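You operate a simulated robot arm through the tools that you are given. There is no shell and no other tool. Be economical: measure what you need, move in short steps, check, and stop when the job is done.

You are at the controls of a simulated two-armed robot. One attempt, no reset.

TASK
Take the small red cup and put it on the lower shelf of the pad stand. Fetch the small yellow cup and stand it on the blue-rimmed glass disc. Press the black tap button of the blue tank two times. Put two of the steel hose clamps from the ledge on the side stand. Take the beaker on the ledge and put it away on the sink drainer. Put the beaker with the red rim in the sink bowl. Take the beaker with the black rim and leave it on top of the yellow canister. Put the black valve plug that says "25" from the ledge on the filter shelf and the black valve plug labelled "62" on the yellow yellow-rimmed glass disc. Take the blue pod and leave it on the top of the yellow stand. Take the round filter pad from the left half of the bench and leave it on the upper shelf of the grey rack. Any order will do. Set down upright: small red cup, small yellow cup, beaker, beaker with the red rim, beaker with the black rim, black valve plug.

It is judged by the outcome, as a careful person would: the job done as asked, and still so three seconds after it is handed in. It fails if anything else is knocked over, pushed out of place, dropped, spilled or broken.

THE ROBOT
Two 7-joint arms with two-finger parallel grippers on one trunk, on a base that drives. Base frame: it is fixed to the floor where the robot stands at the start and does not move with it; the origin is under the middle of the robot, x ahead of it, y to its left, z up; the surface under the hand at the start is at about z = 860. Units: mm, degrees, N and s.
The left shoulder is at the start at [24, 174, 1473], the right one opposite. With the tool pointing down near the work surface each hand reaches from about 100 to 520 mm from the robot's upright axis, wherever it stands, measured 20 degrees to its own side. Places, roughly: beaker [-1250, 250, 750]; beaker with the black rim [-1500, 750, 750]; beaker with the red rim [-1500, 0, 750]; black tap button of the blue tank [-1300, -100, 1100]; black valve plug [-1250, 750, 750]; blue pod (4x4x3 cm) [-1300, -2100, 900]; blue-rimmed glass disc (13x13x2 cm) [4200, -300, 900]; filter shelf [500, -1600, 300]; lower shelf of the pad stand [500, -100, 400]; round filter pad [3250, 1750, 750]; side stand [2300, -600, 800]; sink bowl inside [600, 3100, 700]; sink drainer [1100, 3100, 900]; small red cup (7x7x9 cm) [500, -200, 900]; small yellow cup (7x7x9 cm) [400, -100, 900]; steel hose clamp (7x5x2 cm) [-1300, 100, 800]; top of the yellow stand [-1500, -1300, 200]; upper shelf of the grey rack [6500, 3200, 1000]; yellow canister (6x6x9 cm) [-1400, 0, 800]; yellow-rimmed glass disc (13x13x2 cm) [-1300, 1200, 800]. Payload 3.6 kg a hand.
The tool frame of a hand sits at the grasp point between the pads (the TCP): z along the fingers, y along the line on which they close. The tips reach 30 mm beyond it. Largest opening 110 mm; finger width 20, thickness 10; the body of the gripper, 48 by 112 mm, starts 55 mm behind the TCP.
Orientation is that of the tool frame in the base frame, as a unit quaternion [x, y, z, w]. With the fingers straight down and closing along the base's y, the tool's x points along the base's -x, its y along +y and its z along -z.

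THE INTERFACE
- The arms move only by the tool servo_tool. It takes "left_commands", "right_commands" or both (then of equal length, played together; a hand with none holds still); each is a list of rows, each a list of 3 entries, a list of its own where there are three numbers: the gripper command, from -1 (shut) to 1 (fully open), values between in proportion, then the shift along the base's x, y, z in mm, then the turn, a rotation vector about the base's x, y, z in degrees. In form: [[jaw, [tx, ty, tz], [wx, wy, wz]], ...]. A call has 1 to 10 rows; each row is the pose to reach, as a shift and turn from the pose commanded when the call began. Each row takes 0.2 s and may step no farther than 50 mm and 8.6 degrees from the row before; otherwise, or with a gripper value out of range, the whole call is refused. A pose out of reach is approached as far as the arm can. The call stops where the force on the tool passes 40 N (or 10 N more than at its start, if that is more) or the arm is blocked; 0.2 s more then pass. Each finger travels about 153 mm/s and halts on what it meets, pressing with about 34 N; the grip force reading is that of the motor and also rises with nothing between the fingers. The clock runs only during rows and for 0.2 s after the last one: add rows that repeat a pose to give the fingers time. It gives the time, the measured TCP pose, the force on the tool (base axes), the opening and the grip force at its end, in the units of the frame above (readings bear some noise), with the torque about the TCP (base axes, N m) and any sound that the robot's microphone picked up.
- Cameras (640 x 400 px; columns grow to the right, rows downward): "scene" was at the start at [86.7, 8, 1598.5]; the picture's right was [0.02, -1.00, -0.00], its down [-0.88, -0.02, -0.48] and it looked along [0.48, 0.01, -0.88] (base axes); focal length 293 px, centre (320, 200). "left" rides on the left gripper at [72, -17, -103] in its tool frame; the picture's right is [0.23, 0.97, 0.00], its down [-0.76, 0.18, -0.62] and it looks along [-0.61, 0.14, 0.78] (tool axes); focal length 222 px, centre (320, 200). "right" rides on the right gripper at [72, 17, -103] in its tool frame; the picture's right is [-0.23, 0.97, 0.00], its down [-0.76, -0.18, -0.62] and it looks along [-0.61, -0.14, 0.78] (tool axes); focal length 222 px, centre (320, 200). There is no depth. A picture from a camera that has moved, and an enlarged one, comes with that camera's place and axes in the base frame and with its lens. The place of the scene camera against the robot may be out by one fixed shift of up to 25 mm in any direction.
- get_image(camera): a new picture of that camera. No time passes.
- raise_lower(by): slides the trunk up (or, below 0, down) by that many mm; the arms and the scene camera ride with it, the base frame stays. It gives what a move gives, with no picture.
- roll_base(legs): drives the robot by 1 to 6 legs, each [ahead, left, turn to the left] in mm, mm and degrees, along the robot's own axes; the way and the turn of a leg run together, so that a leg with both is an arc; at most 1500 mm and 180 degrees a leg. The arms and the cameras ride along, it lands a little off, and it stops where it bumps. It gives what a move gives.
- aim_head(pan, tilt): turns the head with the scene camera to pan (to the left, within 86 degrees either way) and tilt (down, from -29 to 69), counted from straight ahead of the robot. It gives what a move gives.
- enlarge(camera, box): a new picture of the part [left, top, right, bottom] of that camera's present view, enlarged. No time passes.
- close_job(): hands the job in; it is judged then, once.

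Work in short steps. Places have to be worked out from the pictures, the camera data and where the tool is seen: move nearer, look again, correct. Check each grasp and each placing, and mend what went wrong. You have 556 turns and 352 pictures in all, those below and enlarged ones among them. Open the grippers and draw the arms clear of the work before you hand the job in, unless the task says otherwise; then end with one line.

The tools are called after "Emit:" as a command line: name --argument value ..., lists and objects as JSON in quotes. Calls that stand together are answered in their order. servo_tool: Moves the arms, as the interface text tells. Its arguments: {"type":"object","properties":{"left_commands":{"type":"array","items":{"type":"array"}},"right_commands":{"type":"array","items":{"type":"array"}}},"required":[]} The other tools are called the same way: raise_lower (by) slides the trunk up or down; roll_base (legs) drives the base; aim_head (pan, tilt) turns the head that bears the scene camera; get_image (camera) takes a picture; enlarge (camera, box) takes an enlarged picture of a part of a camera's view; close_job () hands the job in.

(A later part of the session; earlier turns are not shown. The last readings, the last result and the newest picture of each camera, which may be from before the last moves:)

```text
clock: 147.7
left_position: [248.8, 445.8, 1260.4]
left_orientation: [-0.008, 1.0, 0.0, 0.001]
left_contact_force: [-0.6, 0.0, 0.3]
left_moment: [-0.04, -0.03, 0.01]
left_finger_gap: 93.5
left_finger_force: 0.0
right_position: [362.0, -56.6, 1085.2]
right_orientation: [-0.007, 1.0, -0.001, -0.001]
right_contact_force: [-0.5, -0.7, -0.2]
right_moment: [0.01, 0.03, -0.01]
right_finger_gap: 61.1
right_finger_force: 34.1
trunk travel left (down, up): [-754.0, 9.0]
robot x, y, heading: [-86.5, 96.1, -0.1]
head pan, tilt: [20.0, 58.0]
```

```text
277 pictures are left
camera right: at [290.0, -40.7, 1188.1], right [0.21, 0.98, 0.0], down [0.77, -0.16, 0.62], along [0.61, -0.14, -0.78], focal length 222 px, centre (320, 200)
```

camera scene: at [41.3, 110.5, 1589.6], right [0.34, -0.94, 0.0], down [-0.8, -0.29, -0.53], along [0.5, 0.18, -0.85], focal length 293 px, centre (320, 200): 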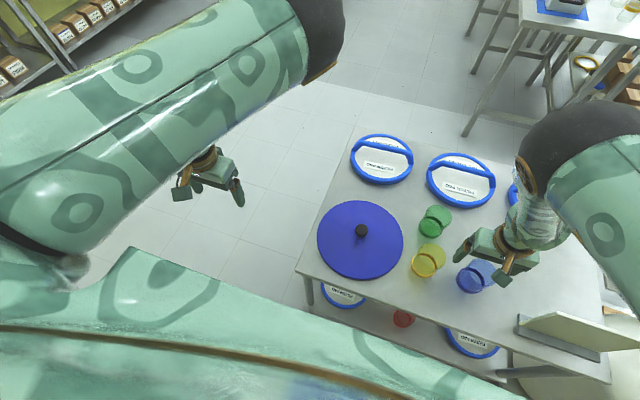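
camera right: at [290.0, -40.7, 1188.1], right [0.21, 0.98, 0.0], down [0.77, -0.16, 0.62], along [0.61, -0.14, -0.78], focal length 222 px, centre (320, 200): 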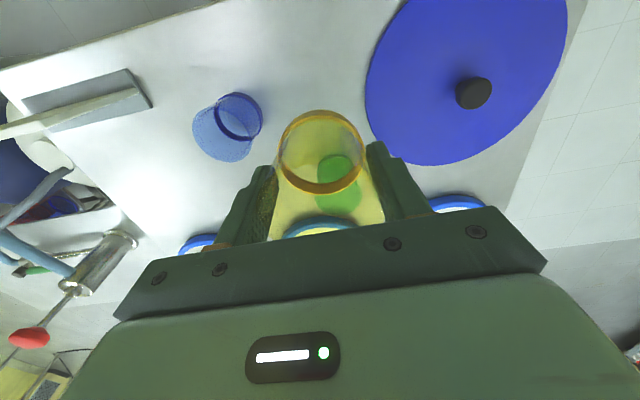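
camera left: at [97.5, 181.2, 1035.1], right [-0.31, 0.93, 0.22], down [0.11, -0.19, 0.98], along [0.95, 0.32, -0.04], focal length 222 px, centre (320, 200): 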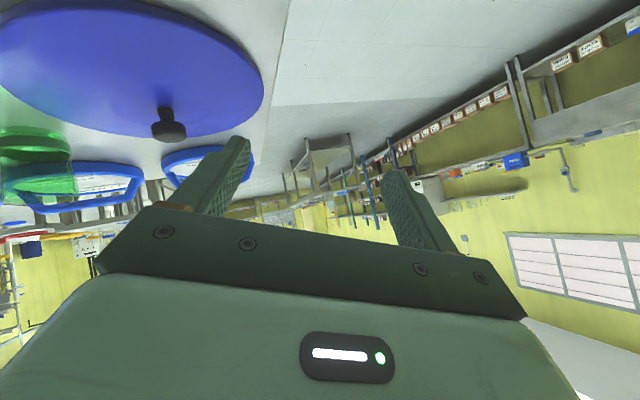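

Yellow cup is held. I back out and drive to the aisle next to the table with the blue-rimmed disc.

Emit:
roll_base --legs '[[-200, 0, 0], [0, 450, 0], [1500, 0, 0], [1500, 0, 0]]'

Emit:
aim_head --pan -30 --tilt 25

Emit:
get_image --camera "scene"

```text
clock: 165.8
left_position: [3050.0, 922.8, 1260.7]
left_orientation: [-0.012, 1.0, 0.0, 0.003]
left_contact_force: [0.7, -0.7, 0.6]
left_moment: [0.0, 0.04, 0.01]
left_finger_gap: 93.5
left_finger_force: 0.0
right_position: [3169.8, 420.5, 1085.8]
right_orientation: [-0.011, 1.0, -0.001, -0.001]
right_contact_force: [-0.3, -0.7, 0.1]
right_moment: [-0.01, -0.02, -0.01]
right_finger_gap: 61.4
right_finger_force: 34.4
trunk travel left (down, up): [-754.0, 9.0]
robot x, y, heading: [2719.1, 572.7, 0.6]
head pan, tilt: [20.0, 58.0]
```

```text
clock: 166.9
left_position: [3050.6, 923.0, 1260.1]
left_orientation: [-0.012, 1.0, 0.001, 0.002]
left_contact_force: [-0.2, 1.2, -0.4]
left_moment: [-0.01, -0.06, 0.01]
left_finger_gap: 93.5
left_finger_force: 0.0
right_position: [3171.2, 419.8, 1084.4]
right_orientation: [-0.011, 1.0, -0.002, -0.002]
right_contact_force: [0.3, 0.1, -0.4]
right_moment: [-0.01, -0.02, 0.01]
right_finger_gap: 61.3
right_finger_force: 34.3
trunk travel left (down, up): [-754.0, 9.0]
robot x, y, heading: [2719.3, 568.6, 0.7]
head pan, tilt: [-30.0, 25.0]
```

```text
276 pictures are left
camera scene: at [2819.1, 530.9, 1817.2], right [-0.49, -0.87, 0.0], down [-0.37, 0.21, -0.91], along [0.79, -0.44, -0.42], focal length 293 px, centre (320, 200)
```

scene: 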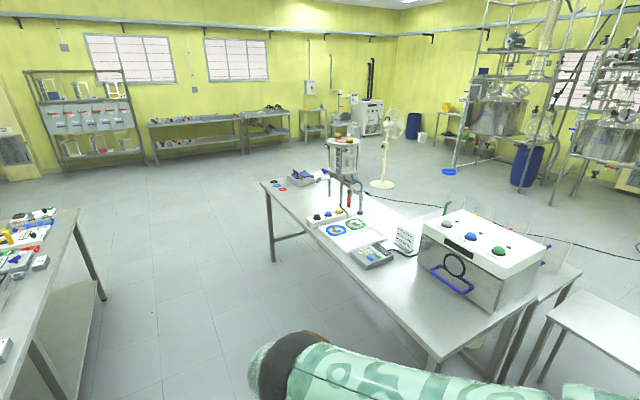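

The blue-rimmed disc is at about (4130–4200, -310). I drive on to x≈4310 and turn right to face it.

Emit:
roll_base --legs '[[1500, 0, -0.7], [90, 0, 0], [0, 0, -90]]'

Emit:
aim_head --pan -10 --tilt 45

Emit:
get_image --camera "scene"

```text
clock: 179.0
left_position: [4665.1, 234.9, 1258.9]
left_orientation: [0.708, 0.706, 0.0, 0.002]
left_contact_force: [-0.6, 0.4, -0.3]
left_moment: [-0.04, 0.01, 0.0]
left_finger_gap: 93.2
left_finger_force: 0.0
right_position: [4159.3, 127.9, 1085.3]
right_orientation: [0.708, 0.706, -0.001, -0.002]
right_contact_force: [0.0, 0.4, 0.0]
right_moment: [0.0, -0.01, 0.01]
right_finger_gap: 61.2
right_finger_force: 33.9
trunk travel left (down, up): [-754.0, 9.0]
robot x, y, heading: [4317.8, 571.8, -90.8]
head pan, tilt: [-30.0, 25.0]
```

```text
clock: 179.8
left_position: [4666.5, 234.5, 1259.9]
left_orientation: [0.708, 0.706, 0.0, 0.003]
left_contact_force: [-0.4, 0.1, 0.9]
left_moment: [0.0, 0.02, 0.0]
left_finger_gap: 93.3
left_finger_force: 0.1
right_position: [4160.7, 127.7, 1085.3]
right_orientation: [0.708, 0.706, 0.0, -0.002]
right_contact_force: [-0.4, 0.0, -0.8]
right_moment: [0.0, 0.0, 0.0]
right_finger_gap: 61.6
right_finger_force: 34.0
trunk travel left (down, up): [-754.0, 9.0]
robot x, y, heading: [4318.0, 574.9, -90.8]
head pan, tilt: [-10.0, 45.0]
```

```text
275 pictures are left
camera scene: at [4311.4, 489.5, 1786.8], right [-0.98, 0.19, 0.0], down [0.13, 0.69, -0.71], along [-0.13, -0.69, -0.71], focal length 293 px, centre (320, 200)
```

scene: 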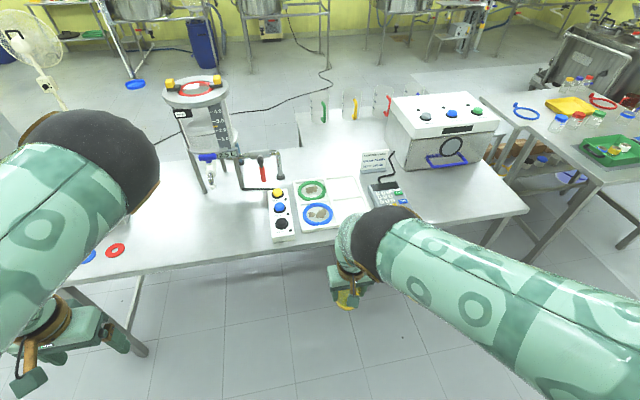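

Blue-rimmed disc at about (4165,-303). I drive ahead 330 mm and view from the wrist.

Emit:
roll_base --legs '[[330, 0, 0.8]]'

Emit:
get_image --camera "right"

Emit:
get_image --camera "scene"

```text
clock: 182.0
left_position: [4668.6, -90.2, 1260.3]
left_orientation: [0.702, 0.712, -0.001, 0.002]
left_contact_force: [0.4, 0.0, 0.4]
left_moment: [0.0, 0.0, 0.01]
left_finger_gap: 93.5
left_finger_force: 0.1
right_position: [4163.7, -203.4, 1084.2]
right_orientation: [0.703, 0.712, 0.0, -0.002]
right_contact_force: [0.3, -0.1, 0.7]
right_moment: [-0.05, -0.02, 0.0]
right_finger_gap: 61.3
right_finger_force: 33.8
trunk travel left (down, up): [-754.0, 9.0]
robot x, y, heading: [4316.8, 244.8, -89.7]
head pan, tilt: [-10.0, 45.0]
```

```text
274 pictures are left
camera right: at [4180.5, -131.6, 1188.7], right [0.98, -0.21, 0.0], down [-0.17, -0.77, 0.62], along [-0.14, -0.61, -0.78], focal length 222 px, centre (320, 200)
```

right: 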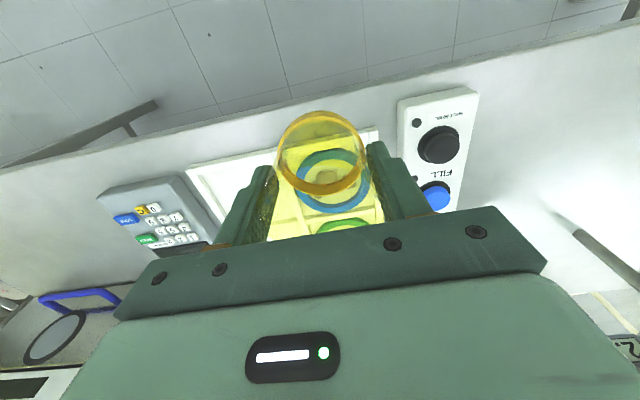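

```text
273 pictures are left
camera scene: at [4310.6, 160.8, 1786.8], right [-0.98, 0.17, 0.0], down [0.12, 0.7, -0.71], along [-0.12, -0.7, -0.71], focal length 293 px, centre (320, 200)
```

scene: 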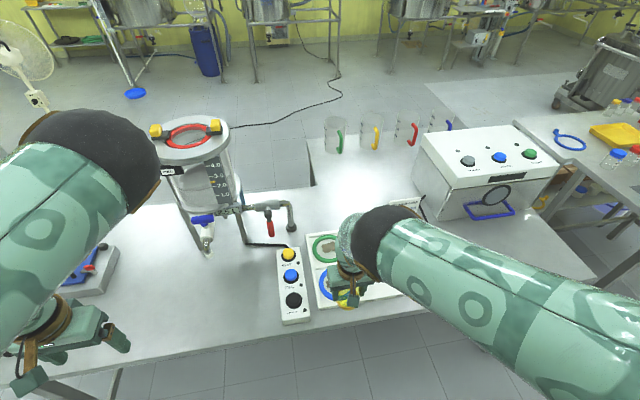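

Estimates differ a bit; I get a zoomed scene view of the disc.

Emit:
enlarge --camera "scene" --box '[270, 220, 430, 330]'

Emit:
enlarge --camera "right" --box '[180, 80, 480, 260]'

```text
3.64 times, centred on (350, 275) of scene
camera zoom: at [4310.6, 160.8, 1786.8], right [-0.98, 0.17, 0.0], down [0.12, 0.7, -0.71], along [-0.12, -0.7, -0.71], focal length 1067 px, centre (211, -73)
```

zoom: 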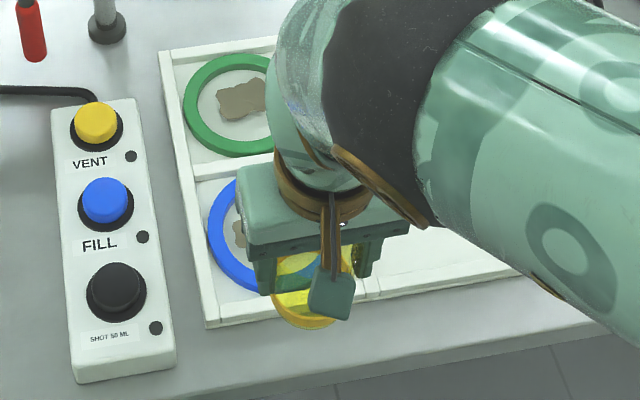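

```text
2.13 times, centred on (330, 170) of right
camera zoom: at [4180.5, -131.6, 1188.7], right [0.98, -0.21, 0.0], down [-0.17, -0.77, 0.62], along [-0.14, -0.61, -0.78], focal length 474 px, centre (299, 264)
```

zoom: 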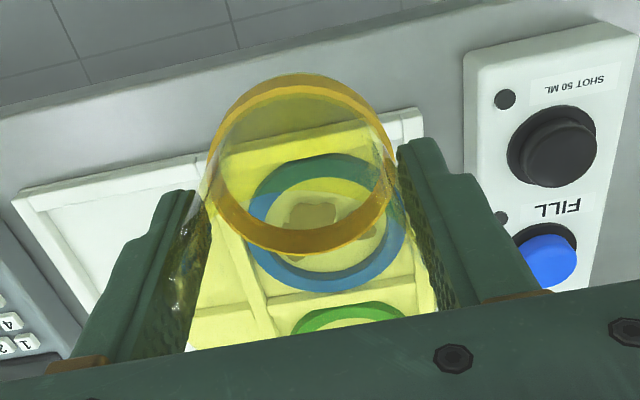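

Disc centre ≈ (4157,-325). I drive ahead 118 mm, and then examine from closer.

Emit:
roll_base --legs '[[118, -6, 0]]'

Emit:
raise_lower --by -60

Emit:
enlarge --camera "right" --box '[180, 40, 480, 260]'

Emit:
enlarge --camera "scene" --box '[270, 240, 430, 380]'

```text
clock: 183.2
left_position: [4663.2, -207.8, 1260.7]
left_orientation: [0.702, 0.712, 0.0, 0.002]
left_contact_force: [0.1, 0.2, 0.5]
left_moment: [0.01, 0.01, 0.02]
left_finger_gap: 93.5
left_finger_force: 0.1
right_position: [4158.2, -322.4, 1085.0]
right_orientation: [0.703, 0.711, 0.0, -0.002]
right_contact_force: [-0.1, -1.1, -0.8]
right_moment: [-0.03, 0.0, 0.02]
right_finger_gap: 61.6
right_finger_force: 34.4
trunk travel left (down, up): [-754.0, 9.0]
robot x, y, heading: [4317.2, 124.3, -90.1]
head pan, tilt: [-10.0, 45.0]
```

```text
clock: 184.2
left_position: [4662.2, -209.0, 1200.4]
left_orientation: [0.702, 0.712, 0.0, 0.003]
left_contact_force: [-0.2, 0.0, 0.5]
left_moment: [-0.03, 0.02, -0.01]
left_finger_gap: 93.7
left_finger_force: 0.0
right_position: [4156.7, -322.8, 1025.6]
right_orientation: [0.703, 0.711, 0.0, -0.002]
right_contact_force: [0.9, -0.6, -1.1]
right_moment: [0.0, -0.01, 0.02]
right_finger_gap: 61.5
right_finger_force: 34.3
trunk travel left (down, up): [-694.0, 69.0]
robot x, y, heading: [4313.7, 123.6, -90.0]
head pan, tilt: [-10.0, 45.0]
```

```text
1.82 times, centred on (330, 150) of right
camera zoom: at [4174.5, -250.2, 1128.6], right [0.98, -0.21, 0.0], down [-0.17, -0.77, 0.62], along [-0.14, -0.61, -0.78], focal length 404 px, centre (302, 291)
```

zoom: 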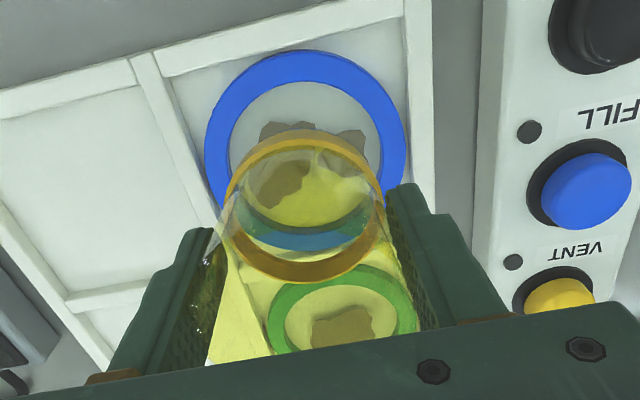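

```text
2.86 times, centred on (350, 310) of scene
camera zoom: at [4304.6, 41.2, 1727.0], right [-0.98, 0.17, 0.0], down [0.12, 0.7, -0.71], along [-0.12, -0.7, -0.71], focal length 838 px, centre (234, -114)
```

zoom: 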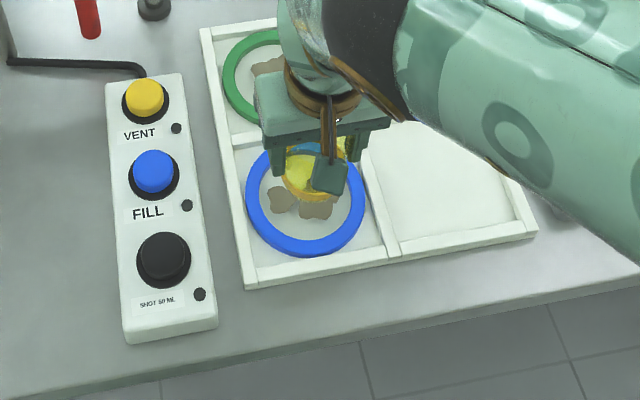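

The cup is above the ring centre. I lower 50 mm and recheck.

Emit:
raise_lower --by -50

Emit:
enlarge --camera "right" --box '[180, 40, 480, 260]'

Emit:
enlarge --camera "scene" --box '[270, 260, 430, 390]'

```text
clock: 185.1
left_position: [4661.7, -209.1, 1152.1]
left_orientation: [0.702, 0.712, -0.001, 0.002]
left_contact_force: [-0.6, -0.4, 0.4]
left_moment: [0.03, -0.01, 0.01]
left_finger_gap: 93.5
left_finger_force: 0.0
right_position: [4158.7, -323.1, 975.6]
right_orientation: [0.703, 0.711, 0.001, -0.002]
right_contact_force: [-0.5, -0.3, -1.1]
right_moment: [-0.02, -0.03, 0.01]
right_finger_gap: 61.5
right_finger_force: 33.7
trunk travel left (down, up): [-644.0, 119.0]
robot x, y, heading: [4315.4, 125.7, -90.3]
head pan, tilt: [-10.0, 45.0]
```

```text
1.82 times, centred on (330, 150) of right
camera zoom: at [4174.4, -251.1, 1078.3], right [0.98, -0.21, 0.0], down [-0.17, -0.77, 0.62], along [-0.14, -0.61, -0.78], focal length 404 px, centre (302, 291)
```

zoom: 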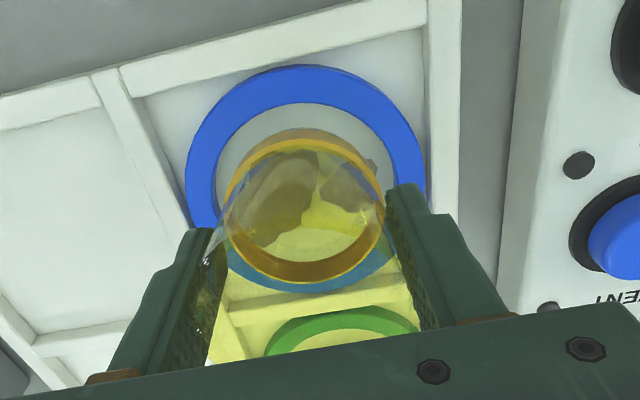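

```text
3.08 times, centred on (350, 325) of scene
camera zoom: at [4304.6, 38.8, 1676.9], right [-0.98, 0.17, 0.0], down [0.12, 0.7, -0.71], along [-0.12, -0.7, -0.71], focal length 903 px, centre (228, -185)
```

zoom: 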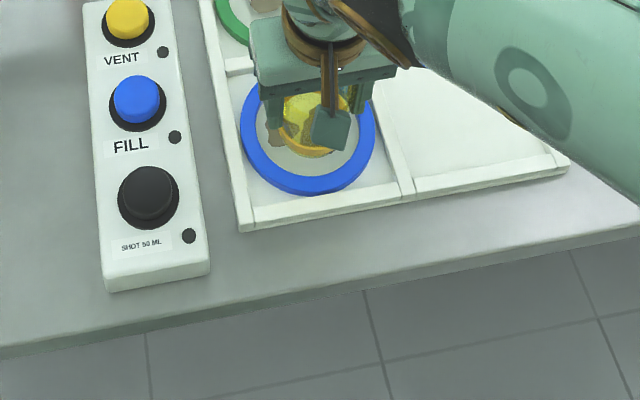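

Converging nicely: ring and cup base will be concentric. I lower further in small steps.

Emit:
raise_lower --by -18

Emit:
raise_lower --by -5

Emit:
enlarge --camera "right" --box '[180, 40, 480, 260]'

```text
clock: 185.8
left_position: [4662.9, -209.6, 1132.5]
left_orientation: [0.702, 0.712, -0.001, 0.0]
left_contact_force: [0.2, -0.2, 0.4]
left_moment: [-0.04, 0.01, -0.03]
left_finger_gap: 93.4
left_finger_force: 0.2
right_position: [4157.5, -323.5, 957.0]
right_orientation: [0.703, 0.711, 0.0, -0.003]
right_contact_force: [0.1, 0.3, -0.2]
right_moment: [-0.02, 0.04, -0.01]
right_finger_gap: 61.7
right_finger_force: 34.1
trunk travel left (down, up): [-626.0, 137.0]
robot x, y, heading: [4308.5, 121.3, -90.2]
head pan, tilt: [-10.0, 45.0]
```

```text
clock: 186.3
left_position: [4662.7, -208.8, 1126.5]
left_orientation: [0.702, 0.712, 0.0, 0.001]
left_contact_force: [0.3, 0.7, 0.2]
left_moment: [-0.01, -0.01, -0.01]
left_finger_gap: 93.5
left_finger_force: 0.1
right_position: [4158.2, -323.4, 952.3]
right_orientation: [0.703, 0.711, 0.0, -0.003]
right_contact_force: [1.2, 0.3, 0.4]
right_moment: [-0.03, 0.01, 0.02]
right_finger_gap: 61.4
right_finger_force: 34.3
trunk travel left (down, up): [-621.0, 142.0]
robot x, y, heading: [4312.7, 123.7, -89.9]
head pan, tilt: [-10.0, 45.0]
```

```text
1.82 times, centred on (330, 150) of right
camera zoom: at [4174.5, -251.0, 1055.2], right [0.98, -0.21, 0.0], down [-0.17, -0.77, 0.62], along [-0.14, -0.61, -0.78], focal length 404 px, centre (302, 291)
```

zoom: 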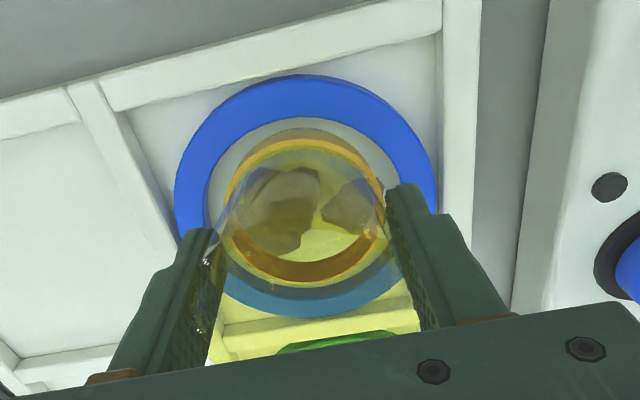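

Emit:
raise_lower --by -5

Emit:
raise_lower --by -4

Emit:
raise_lower --by -4

```text
clock: 186.9
left_position: [4662.2, -209.0, 1121.9]
left_orientation: [0.702, 0.712, 0.0, 0.001]
left_contact_force: [0.1, 1.1, 0.0]
left_moment: [0.03, 0.0, 0.01]
left_finger_gap: 93.4
left_finger_force: 0.1
right_position: [4158.8, -322.9, 946.4]
right_orientation: [0.703, 0.711, 0.001, -0.003]
right_contact_force: [0.5, 0.2, 0.1]
right_moment: [0.02, -0.04, 0.02]
right_finger_gap: 61.5
right_finger_force: 34.0
trunk travel left (down, up): [-616.0, 147.0]
robot x, y, heading: [4312.2, 124.7, -90.0]
head pan, tilt: [-10.0, 45.0]
```

```text
clock: 187.4
left_position: [4662.0, -208.0, 1119.0]
left_orientation: [0.702, 0.712, 0.0, 0.001]
left_contact_force: [0.3, -0.4, 0.0]
left_moment: [0.02, -0.02, 0.01]
left_finger_gap: 93.5
left_finger_force: 0.0
right_position: [4158.3, -322.7, 942.9]
right_orientation: [0.703, 0.712, 0.001, -0.004]
right_contact_force: [0.1, -0.2, 3.4]
right_moment: [0.02, -0.05, -0.02]
right_finger_gap: 61.3
right_finger_force: 34.0
trunk travel left (down, up): [-612.0, 151.0]
robot x, y, heading: [4311.7, 127.3, -90.1]
head pan, tilt: [-10.0, 45.0]
```

```text
clock: 188.0
left_position: [4662.9, -208.3, 1114.5]
left_orientation: [0.702, 0.712, -0.002, 0.001]
left_contact_force: [0.2, 0.1, -0.1]
left_moment: [0.0, 0.0, -0.01]
left_finger_gap: 93.4
left_finger_force: 0.0
right_position: [4158.4, -326.2, 942.1]
right_orientation: [0.703, 0.711, -0.001, -0.001]
right_contact_force: [1.6, 5.2, 20.8]
right_moment: [0.41, -0.16, -0.01]
right_finger_gap: 61.4
right_finger_force: 33.6
trunk travel left (down, up): [-608.0, 155.0]
robot x, y, heading: [4313.0, 125.3, -90.1]
head pan, tilt: [-10.0, 45.0]
stopped: the force on the tool passed its limit at 43 N (the readings are from after the stop); the commanded pose is now the measured one
```

On the disc. I relieve 2 mm and open.

Emit:
raise_lower --by 2

Emit:
servo_tool --right_commands '[[0.25, [0, 0, 0], [0, 0, 0]], [0.5, [0, 0, 0], [0, 0, 0]], [0.75, [0, 0, 0], [0, 0, 0]], [0.75, [0, 0, 0], [0, 0, 0]]]'

Emit:
raise_lower --by 140

Emit:
get_image --camera "right"

```text
clock: 188.6
left_position: [4662.6, -209.3, 1116.6]
left_orientation: [0.702, 0.712, 0.0, 0.0]
left_contact_force: [0.3, 0.4, -0.1]
left_moment: [0.0, 0.01, 0.0]
left_finger_gap: 93.3
left_finger_force: 0.0
right_position: [4157.9, -326.6, 942.8]
right_orientation: [0.702, 0.712, -0.002, -0.002]
right_contact_force: [-0.1, -1.5, 3.1]
right_moment: [-0.06, -0.08, 0.0]
right_finger_gap: 61.4
right_finger_force: 33.9
trunk travel left (down, up): [-610.0, 153.0]
robot x, y, heading: [4313.9, 124.6, -90.3]
head pan, tilt: [-10.0, 45.0]
```

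```text
clock: 189.6
left_position: [4662.4, -209.3, 1116.7]
left_orientation: [0.702, 0.712, 0.0, 0.001]
left_contact_force: [0.4, 0.0, 1.0]
left_moment: [0.02, 0.0, 0.0]
left_finger_gap: 93.6
left_finger_force: 0.0
right_position: [4157.3, -324.8, 942.8]
right_orientation: [0.702, 0.712, -0.001, -0.002]
right_contact_force: [0.5, -0.3, -0.5]
right_moment: [-0.01, -0.02, 0.03]
right_finger_gap: 96.1
right_finger_force: 0.0
trunk travel left (down, up): [-610.0, 153.0]
robot x, y, heading: [4311.8, 123.4, -89.9]
head pan, tilt: [-10.0, 45.0]
```

```text
clock: 191.2
left_position: [4662.2, -209.3, 1257.2]
left_orientation: [0.702, 0.712, 0.0, 0.002]
left_contact_force: [0.2, 0.4, -0.1]
left_moment: [0.02, -0.01, 0.01]
left_finger_gap: 93.6
left_finger_force: 0.1
right_position: [4158.2, -325.3, 1083.0]
right_orientation: [0.702, 0.712, -0.002, -0.001]
right_contact_force: [0.5, -0.3, 0.7]
right_moment: [0.0, 0.0, -0.02]
right_finger_gap: 96.2
right_finger_force: 0.0
trunk travel left (down, up): [-750.0, 13.0]
robot x, y, heading: [4312.8, 126.1, -89.7]
head pan, tilt: [-10.0, 45.0]
```

```text
265 pictures are left
camera right: at [4174.2, -253.0, 1185.9], right [0.98, -0.21, 0.0], down [-0.17, -0.76, 0.62], along [-0.14, -0.61, -0.78], focal length 222 px, centre (320, 200)
```

right: 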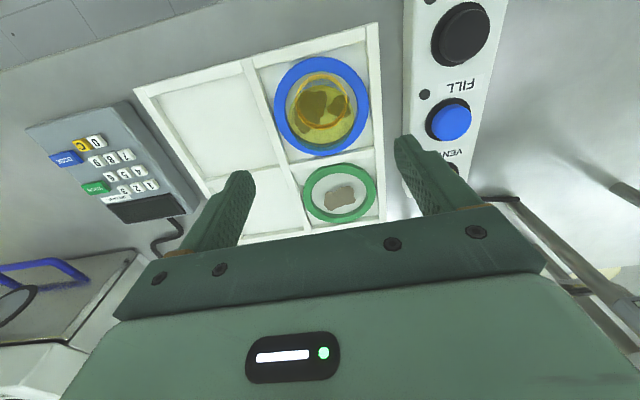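

The yellow cup stands centred on the disc. Next the round filter pad: I drive to the near end of the left bench.

Emit:
roll_base --legs '[[-450, 0, 0], [0, 0, 90], [-1500, 0, 0], [-250, 0, 0], [0, 950, 0]]'

Emit:
aim_head --pan 0 --tilt 35

Emit:
get_image --camera "scene"

```text
clock: 210.8
left_position: [2892.8, 1857.7, 1256.8]
left_orientation: [-0.007, 1.0, 0.001, 0.001]
left_contact_force: [0.1, 0.9, 0.3]
left_moment: [-0.02, 0.02, 0.03]
left_finger_gap: 93.4
left_finger_force: 0.1
right_position: [3008.7, 1352.3, 1082.3]
right_orientation: [-0.007, 1.0, -0.002, 0.0]
right_contact_force: [0.0, -0.3, -1.4]
right_moment: [0.02, -0.02, -0.02]
right_finger_gap: 96.4
right_finger_force: 0.1
trunk travel left (down, up): [-750.0, 13.0]
robot x, y, heading: [2563.5, 1507.4, 0.2]
head pan, tilt: [-10.0, 45.0]
```

```text
clock: 211.5
left_position: [2893.3, 1857.1, 1258.1]
left_orientation: [-0.007, 1.0, 0.0, 0.001]
left_contact_force: [-0.1, 0.7, 0.0]
left_moment: [0.0, 0.0, 0.05]
left_finger_gap: 93.6
left_finger_force: 0.1
right_position: [3009.8, 1353.4, 1082.5]
right_orientation: [-0.005, 1.0, -0.002, 0.0]
right_contact_force: [0.2, -0.4, -0.4]
right_moment: [-0.03, 0.0, 0.01]
right_finger_gap: 96.2
right_finger_force: 0.1
trunk travel left (down, up): [-750.0, 13.0]
robot x, y, heading: [2560.5, 1506.8, 0.2]
head pan, tilt: [0.0, 35.0]
```

```text
264 pictures are left
camera scene: at [2664.6, 1514.4, 1797.8], right [0.0, -1.0, 0.0], down [-0.57, 0.0, -0.82], along [0.82, 0.0, -0.57], focal length 293 px, centre (320, 200)
```

scene: 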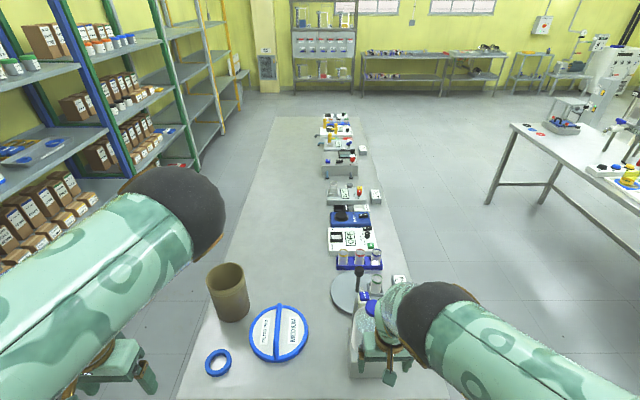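

The round filter pad with blue handle is at ~(3280,1670). I zoom on it.

Emit:
enlarge --camera "scene" --box '[180, 250, 400, 400]'

Emit:
enlarge --camera "scene" --box '[260, 0, 400, 120]'

```text
2.67 times, centred on (290, 325) of scene
camera zoom: at [2664.6, 1514.4, 1797.8], right [0.0, -1.0, 0.0], down [-0.57, 0.0, -0.82], along [0.82, 0.0, -0.57], focal length 782 px, centre (400, -133)
```

zoom: 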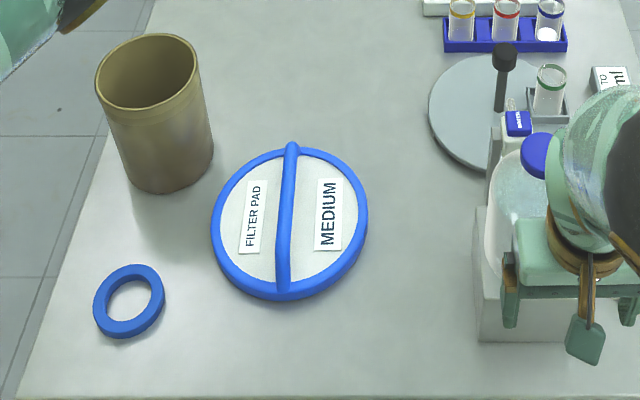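

```text
3.33 times, centred on (330, 60) of scene
camera zoom: at [2664.6, 1514.4, 1797.8], right [0.0, -1.0, 0.0], down [-0.57, 0.0, -0.82], along [0.82, 0.0, -0.57], focal length 978 px, centre (287, 667)
```

zoom: 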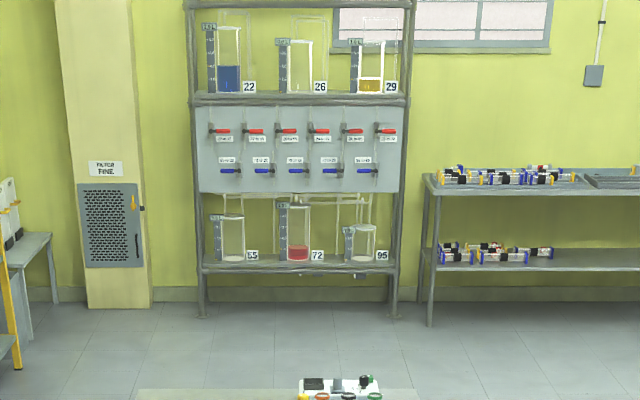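

I first raise the right hand out of the way of the bench glassware, then drive ahead to reach the pad with the left hand.

Emit:
servo_tool --right_commands '[[0, [0, -20, 40], [0, 0, 0]], [0, [0, -50, 80], [0, 0, 0]], [0, [-20, -80, 110], [0, 0, 0]], [0, [-40, -110, 140], [0, 0, 0]], [0, [-70, -140, 160], [0, 0, 0]], [0, [-95, -170, 170], [0, 0, 0]], [0, [-105, -190, 170], [0, 0, 0]], [0, [-105, -190, 170], [0, 0, 0]]]'

Emit:
roll_base --legs '[[200, 0, 0]]'

Emit:
get_image --camera "left"

Emit:
get_image --camera "scene"

```text
clock: 213.3
left_position: [2892.3, 1858.5, 1256.9]
left_orientation: [-0.006, 1.0, 0.0, 0.0]
left_contact_force: [0.4, 0.4, -1.0]
left_moment: [0.0, -0.02, -0.01]
left_finger_gap: 93.7
left_finger_force: 0.1
right_position: [2903.7, 1163.0, 1252.5]
right_orientation: [-0.007, 1.0, -0.001, 0.0]
right_contact_force: [-0.4, -0.7, 0.4]
right_moment: [-0.02, 0.02, -0.01]
right_finger_gap: 54.9
right_finger_force: 0.1
right hand out of reach, approached as far as the arm can: row 1, 2, 3, 4
trunk travel left (down, up): [-750.0, 13.0]
robot x, y, heading: [2556.2, 1505.6, -0.1]
head pan, tilt: [0.0, 35.0]
```

```text
clock: 214.9
left_position: [3088.4, 1857.7, 1257.6]
left_orientation: [-0.008, 1.0, 0.001, 0.002]
left_contact_force: [-0.2, -0.3, 1.0]
left_moment: [-0.01, 0.02, 0.0]
left_finger_gap: 93.2
left_finger_force: 0.1
right_position: [3102.4, 1163.4, 1252.6]
right_orientation: [-0.007, 1.0, -0.002, 0.001]
right_contact_force: [1.0, 0.2, 0.4]
right_moment: [0.01, 0.03, -0.02]
right_finger_gap: 55.3
right_finger_force: 0.0
trunk travel left (down, up): [-750.0, 13.0]
robot x, y, heading: [2757.4, 1510.4, 0.1]
head pan, tilt: [0.0, 35.0]
```

```text
261 pictures are left
camera left: at [3016.8, 1839.8, 1359.5], right [-0.24, 0.97, 0.0], down [0.76, 0.19, 0.63], along [0.61, 0.15, -0.78], focal length 222 px, centre (320, 200)
```

left: 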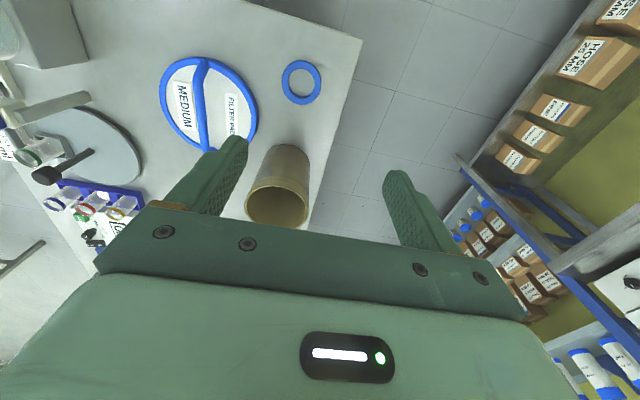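

```text
260 pictures are left
camera scene: at [2861.0, 1514.2, 1798.1], right [0.0, -1.0, 0.0], down [-0.57, 0.0, -0.82], along [0.82, 0.0, -0.57], focal length 293 px, centre (320, 200)
```

scene: 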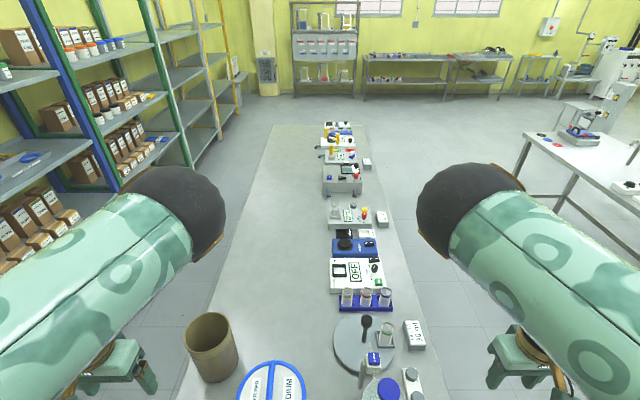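

Intersection gives the pad at ~(3203,1648), surface z≈885. I lower the trunk a little and bring the left hand over it.

Emit:
raise_lower --by -90

Emit:
servo_tool --left_commands '[[0, [40, -10, 0], [0, 0, 0]], [0, [80, -30, 0], [0, 0, 0]], [0, [110, -60, 0], [0, 0, 0]], [0, [115, -95, 0], [0, 0, 0]], [0, [115, -130, 0], [0, 0, 0]], [0, [115, -170, 0], [0, 0, 0]], [0, [115, -205, -20], [0, 0, 0]], [0, [115, -211, -60], [0, 0, 0]], [0, [115, -211, -100], [0, 0, 0]], [0, [115, -211, -120], [0, 0, 0]]]'

Emit:
get_image --camera "left"

```text
clock: 216.2
left_position: [3091.3, 1859.1, 1166.5]
left_orientation: [-0.007, 1.0, 0.001, 0.001]
left_contact_force: [-0.7, -0.5, -0.5]
left_moment: [0.01, -0.01, -0.03]
left_finger_gap: 93.4
left_finger_force: 0.2
right_position: [3105.7, 1162.5, 1162.5]
right_orientation: [-0.008, 1.0, -0.002, 0.0]
right_contact_force: [0.7, -0.3, 0.4]
right_moment: [0.02, 0.0, 0.0]
right_finger_gap: 54.9
right_finger_force: 0.0
trunk travel left (down, up): [-660.0, 103.0]
robot x, y, heading: [2760.3, 1504.9, 0.2]
head pan, tilt: [0.0, 35.0]
```

```text
clock: 218.4
left_position: [3235.0, 1661.8, 1031.3]
left_orientation: [-0.009, 1.0, 0.0, 0.0]
left_contact_force: [-0.4, -0.6, 0.0]
left_moment: [-0.02, 0.0, 0.0]
left_finger_gap: 54.9
left_finger_force: 0.1
left hand out of reach, approached as far as the arm can: row 4, 5, 6, 7, 8, 9, 10
right_position: [3104.7, 1163.6, 1162.2]
right_orientation: [-0.008, 1.0, -0.002, 0.0]
right_contact_force: [-0.2, 0.4, -0.1]
right_moment: [-0.02, 0.01, 0.03]
right_finger_gap: 54.9
right_finger_force: 0.0
trunk travel left (down, up): [-660.0, 103.0]
robot x, y, heading: [2761.1, 1506.2, 0.0]
head pan, tilt: [0.0, 35.0]
```

```text
259 pictures are left
camera left: at [3163.6, 1643.9, 1133.5], right [-0.24, 0.97, 0.0], down [0.76, 0.19, 0.62], along [0.61, 0.15, -0.78], focal length 222 px, centre (320, 200)
```

left: 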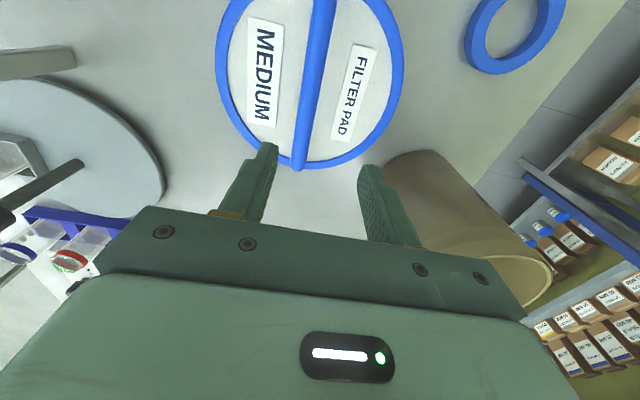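

Pad handle centre is ~(3205,1646), running along x. I shift the base by (-30,-16) to align the left hand over it.

Emit:
roll_base --legs '[[-30, -16, 0]]'

Emit:
raise_lower --by -60

Emit:
get_image --camera "left"

Emit:
aim_head --pan 20 --tilt 60

Emit:
get_image --camera "scene"

```text
clock: 219.2
left_position: [3209.0, 1648.6, 1029.0]
left_orientation: [-0.009, 1.0, 0.0, -0.002]
left_contact_force: [0.0, 0.7, -0.5]
left_moment: [-0.04, 0.04, 0.01]
left_finger_gap: 55.2
left_finger_force: 0.1
right_position: [3077.7, 1149.4, 1162.6]
right_orientation: [-0.008, 1.0, -0.003, -0.001]
right_contact_force: [0.1, 0.5, -0.5]
right_moment: [-0.02, 0.05, 0.02]
right_finger_gap: 54.7
right_finger_force: 0.0
trunk travel left (down, up): [-660.0, 103.0]
robot x, y, heading: [2730.8, 1491.2, 0.0]
head pan, tilt: [0.0, 35.0]
```

```text
clock: 220.2
left_position: [3207.7, 1648.6, 970.7]
left_orientation: [-0.009, 1.0, 0.0, -0.001]
left_contact_force: [0.2, 1.8, -0.5]
left_moment: [-0.03, -0.02, 0.01]
left_finger_gap: 55.3
left_finger_force: 0.1
right_position: [3075.3, 1149.2, 1101.8]
right_orientation: [-0.008, 1.0, -0.001, 0.0]
right_contact_force: [0.1, 0.0, -0.3]
right_moment: [0.01, 0.0, 0.03]
right_finger_gap: 55.2
right_finger_force: 0.0
trunk travel left (down, up): [-600.0, 163.0]
robot x, y, heading: [2729.0, 1492.2, -0.1]
head pan, tilt: [0.0, 35.0]
```

```text
258 pictures are left
camera left: at [3135.5, 1630.0, 1073.5], right [-0.24, 0.97, 0.0], down [0.76, 0.19, 0.62], along [0.6, 0.15, -0.78], focal length 222 px, centre (320, 200)
```

left: 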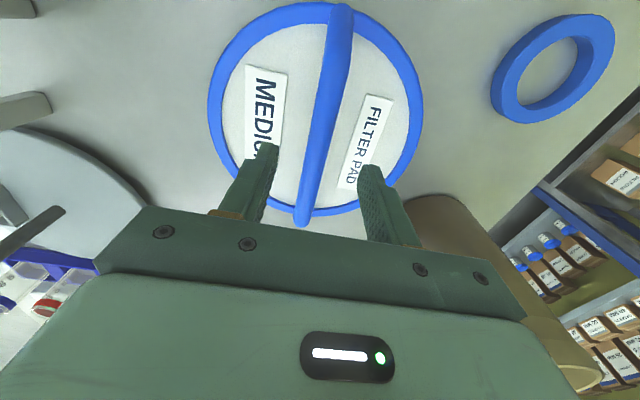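

```text
clock: 221.1
left_position: [3206.3, 1647.3, 970.2]
left_orientation: [-0.009, 1.0, 0.0, 0.0]
left_contact_force: [-0.6, 0.4, -0.3]
left_moment: [-0.02, 0.01, 0.0]
left_finger_gap: 54.8
left_finger_force: 0.1
right_position: [3073.9, 1146.2, 1103.1]
right_orientation: [-0.008, 1.0, -0.002, 0.0]
right_contact_force: [0.4, 0.5, 0.7]
right_moment: [-0.01, -0.01, 0.03]
right_finger_gap: 55.2
right_finger_force: 0.0
trunk travel left (down, up): [-600.0, 163.0]
robot x, y, heading: [2730.8, 1491.9, -0.0]
head pan, tilt: [20.0, 60.0]
```

```text
257 pictures are left
camera scene: at [2812.3, 1521.1, 1613.7], right [0.34, -0.94, 0.0], down [-0.81, -0.3, -0.5], along [0.47, 0.17, -0.87], focal length 293 px, centre (320, 200)
```

scene: 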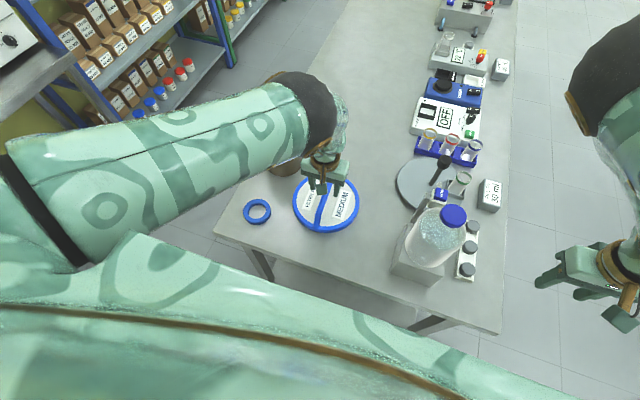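

Aligned over the handle. I lower with the trunk 45 mm and check.

Emit:
raise_lower --by -45

Emit:
get_image --camera "left"

Emit:
enlarge --camera "scene" --box '[260, 100, 420, 220]'

```text
clock: 222.0
left_position: [3207.7, 1648.5, 924.8]
left_orientation: [-0.009, 1.0, -0.001, -0.001]
left_contact_force: [0.1, -0.2, 0.0]
left_moment: [-0.03, 0.02, -0.01]
left_finger_gap: 55.2
left_finger_force: 0.1
right_position: [3076.1, 1147.0, 1057.4]
right_orientation: [-0.008, 1.0, -0.001, 0.0]
right_contact_force: [-0.9, -0.6, 0.0]
right_moment: [0.01, 0.01, 0.04]
right_finger_gap: 54.9
right_finger_force: 0.1
trunk travel left (down, up): [-555.0, 208.0]
robot x, y, heading: [2728.2, 1487.4, -0.0]
head pan, tilt: [20.0, 60.0]
```

```text
256 pictures are left
camera left: at [3135.9, 1630.3, 1028.2], right [-0.24, 0.97, 0.0], down [0.76, 0.19, 0.62], along [0.6, 0.15, -0.78], focal length 222 px, centre (320, 200)
```

left: 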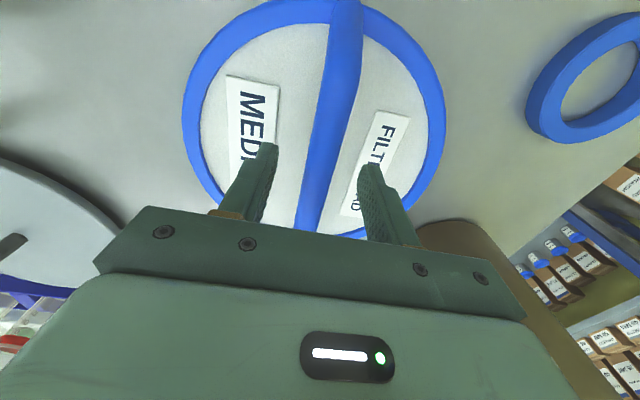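

```text
3.33 times, centred on (340, 160) of scene
camera zoom: at [2815.1, 1521.3, 1568.6], right [0.34, -0.94, 0.0], down [-0.81, -0.3, -0.5], along [0.47, 0.17, -0.87], focal length 978 px, centre (253, 333)
```

zoom: 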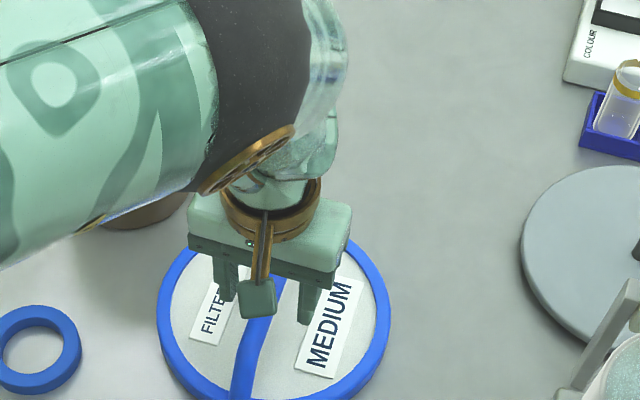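

Emit:
raise_lower --by -12

Emit:
servo_tool --left_commands '[[-0.3, [0, 0, 0], [0, 0, 0]], [-0.7, [0, 0, 0], [0, 0, 0]], [-1, [0, 0, 0], [0, 0, 0]], [-1, [0, 0, 0], [0, 0, 0]]]'

Emit:
get_image --camera "left"

```text
clock: 222.6
left_position: [3208.2, 1648.6, 913.5]
left_orientation: [-0.008, 1.0, 0.0, -0.002]
left_contact_force: [0.7, -0.4, -0.3]
left_moment: [0.01, 0.0, 0.01]
left_finger_gap: 54.8
left_finger_force: 0.0
right_position: [3074.4, 1148.3, 1046.0]
right_orientation: [-0.008, 1.0, -0.002, 0.0]
right_contact_force: [-0.1, 0.1, -0.8]
right_moment: [-0.02, 0.01, 0.01]
right_finger_gap: 54.9
right_finger_force: 0.0
trunk travel left (down, up): [-543.0, 220.0]
robot x, y, heading: [2727.5, 1488.9, 0.1]
head pan, tilt: [20.0, 60.0]
```

```text
clock: 223.6
left_position: [3209.2, 1648.0, 913.4]
left_orientation: [-0.009, 1.0, -0.001, -0.001]
left_contact_force: [-0.3, -0.8, 1.6]
left_moment: [-0.01, -0.03, 0.07]
left_finger_gap: 16.9
left_finger_force: 34.1
right_position: [3075.1, 1147.7, 1045.1]
right_orientation: [-0.008, 1.0, -0.001, 0.0]
right_contact_force: [-0.5, -1.1, -0.1]
right_moment: [0.01, 0.01, 0.0]
right_finger_gap: 55.0
right_finger_force: 0.0
trunk travel left (down, up): [-543.0, 220.0]
robot x, y, heading: [2732.8, 1491.5, 0.0]
head pan, tilt: [20.0, 60.0]
```

```text
254 pictures are left
camera left: at [3136.5, 1630.4, 1015.8], right [-0.24, 0.97, 0.0], down [0.76, 0.19, 0.62], along [0.6, 0.15, -0.78], focal length 222 px, centre (320, 200)
```

left: 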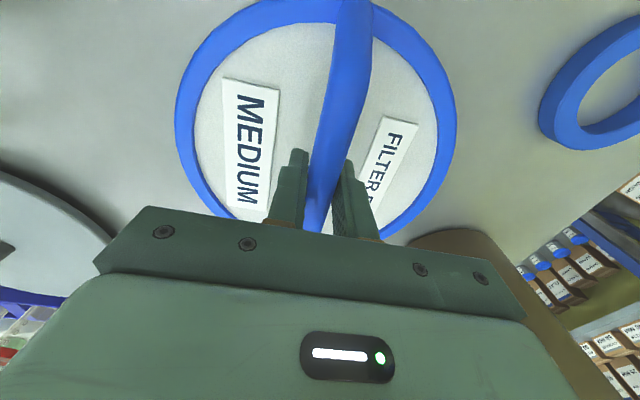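

Handle gripped (17 mm). I lift.

Emit:
raise_lower --by 200

Emit:
get_image --camera "left"

Emit:
get_image --camera "scene"

```text
clock: 225.8
left_position: [3207.7, 1650.1, 1112.2]
left_orientation: [-0.009, 1.0, -0.001, -0.003]
left_contact_force: [0.1, -0.3, -1.3]
left_moment: [0.0, 0.02, 0.03]
left_finger_gap: 17.3
left_finger_force: 33.5
right_position: [3075.2, 1148.5, 1245.6]
right_orientation: [-0.008, 1.0, -0.001, 0.0]
right_contact_force: [-0.6, 0.2, -0.3]
right_moment: [0.0, 0.0, -0.01]
right_finger_gap: 55.1
right_finger_force: 0.0
trunk travel left (down, up): [-743.0, 20.0]
robot x, y, heading: [2730.9, 1491.9, 0.1]
head pan, tilt: [20.0, 60.0]
```

```text
253 pictures are left
camera left: at [3136.6, 1630.5, 1215.3], right [-0.24, 0.97, 0.0], down [0.76, 0.19, 0.62], along [0.6, 0.15, -0.79], focal length 222 px, centre (320, 200)
```

left: 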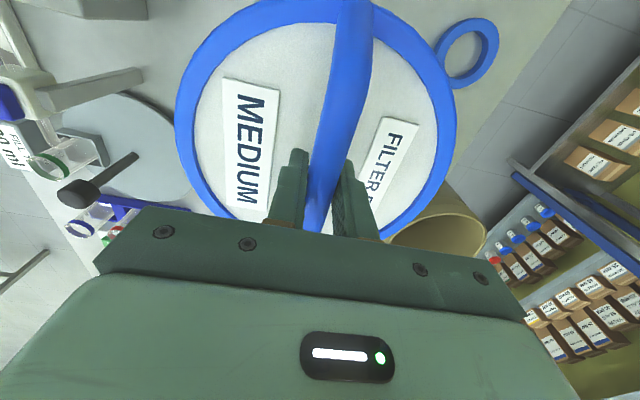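

```text
252 pictures are left
camera scene: at [2809.4, 1521.3, 1756.5], right [0.34, -0.94, 0.0], down [-0.81, -0.3, -0.5], along [0.47, 0.17, -0.87], focal length 293 px, centre (320, 200)
```

scene: 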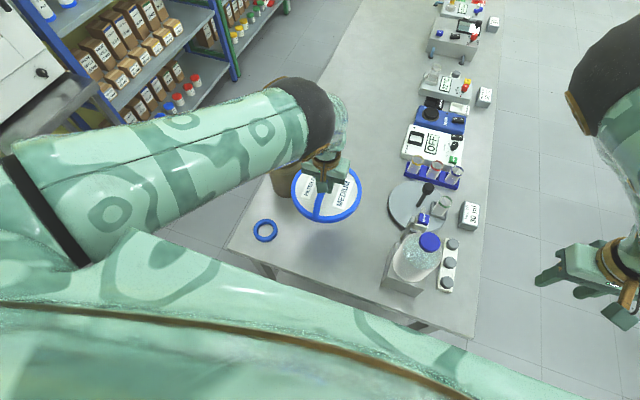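

Pad held level. I drive via the aisle round the bench to face the left-wall racks near x=6650.

Emit:
roll_base --legs '[[-250, 0, 0], [0, -920, 0], [1500, 0, 0], [1500, 0, 0], [1170, 0, 0], [0, 0, 90]]'

Emit:
aim_head --pan 0 --tilt 20

Emit:
get_image --camera "scene"

```text
clock: 255.3
left_position: [6503.0, 1094.8, 1112.8]
left_orientation: [0.71, -0.704, 0.002, 0.001]
left_contact_force: [0.7, 0.4, -1.9]
left_moment: [-0.06, 0.0, 0.02]
left_finger_gap: 17.5
left_finger_force: 34.2
right_position: [7002.5, 957.0, 1245.2]
right_orientation: [0.71, -0.705, 0.0, -0.002]
right_contact_force: [-0.2, -0.1, -0.8]
right_moment: [0.02, -0.01, 0.0]
right_finger_gap: 54.7
right_finger_force: 0.2
trunk travel left (down, up): [-743.0, 20.0]
robot x, y, heading: [6659.2, 610.3, 89.7]
head pan, tilt: [20.0, 60.0]
```

```text
clock: 256.4
left_position: [6502.5, 1094.8, 1113.6]
left_orientation: [0.709, -0.705, 0.002, 0.001]
left_contact_force: [-0.1, 0.2, -3.7]
left_moment: [-0.02, 0.01, 0.01]
left_finger_gap: 17.2
left_finger_force: 34.1
right_position: [7002.4, 957.0, 1247.2]
right_orientation: [0.71, -0.705, 0.001, -0.001]
right_contact_force: [0.4, 0.5, 0.5]
right_moment: [-0.01, -0.04, -0.03]
right_finger_gap: 54.9
right_finger_force: 0.1
trunk travel left (down, up): [-743.0, 20.0]
robot x, y, heading: [6656.4, 613.5, 89.7]
head pan, tilt: [0.0, 20.0]
```

```text
251 pictures are left
camera scene: at [6663.2, 724.3, 1814.7], right [1.0, -0.01, 0.0], down [0.0, -0.34, -0.94], along [0.01, 0.94, -0.34], focal length 293 px, centre (320, 200)
```

scene: 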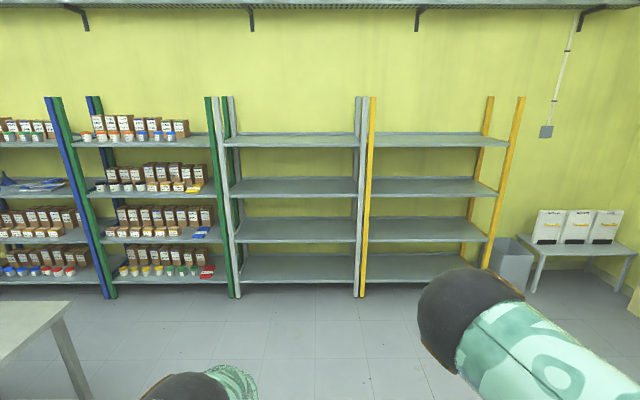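

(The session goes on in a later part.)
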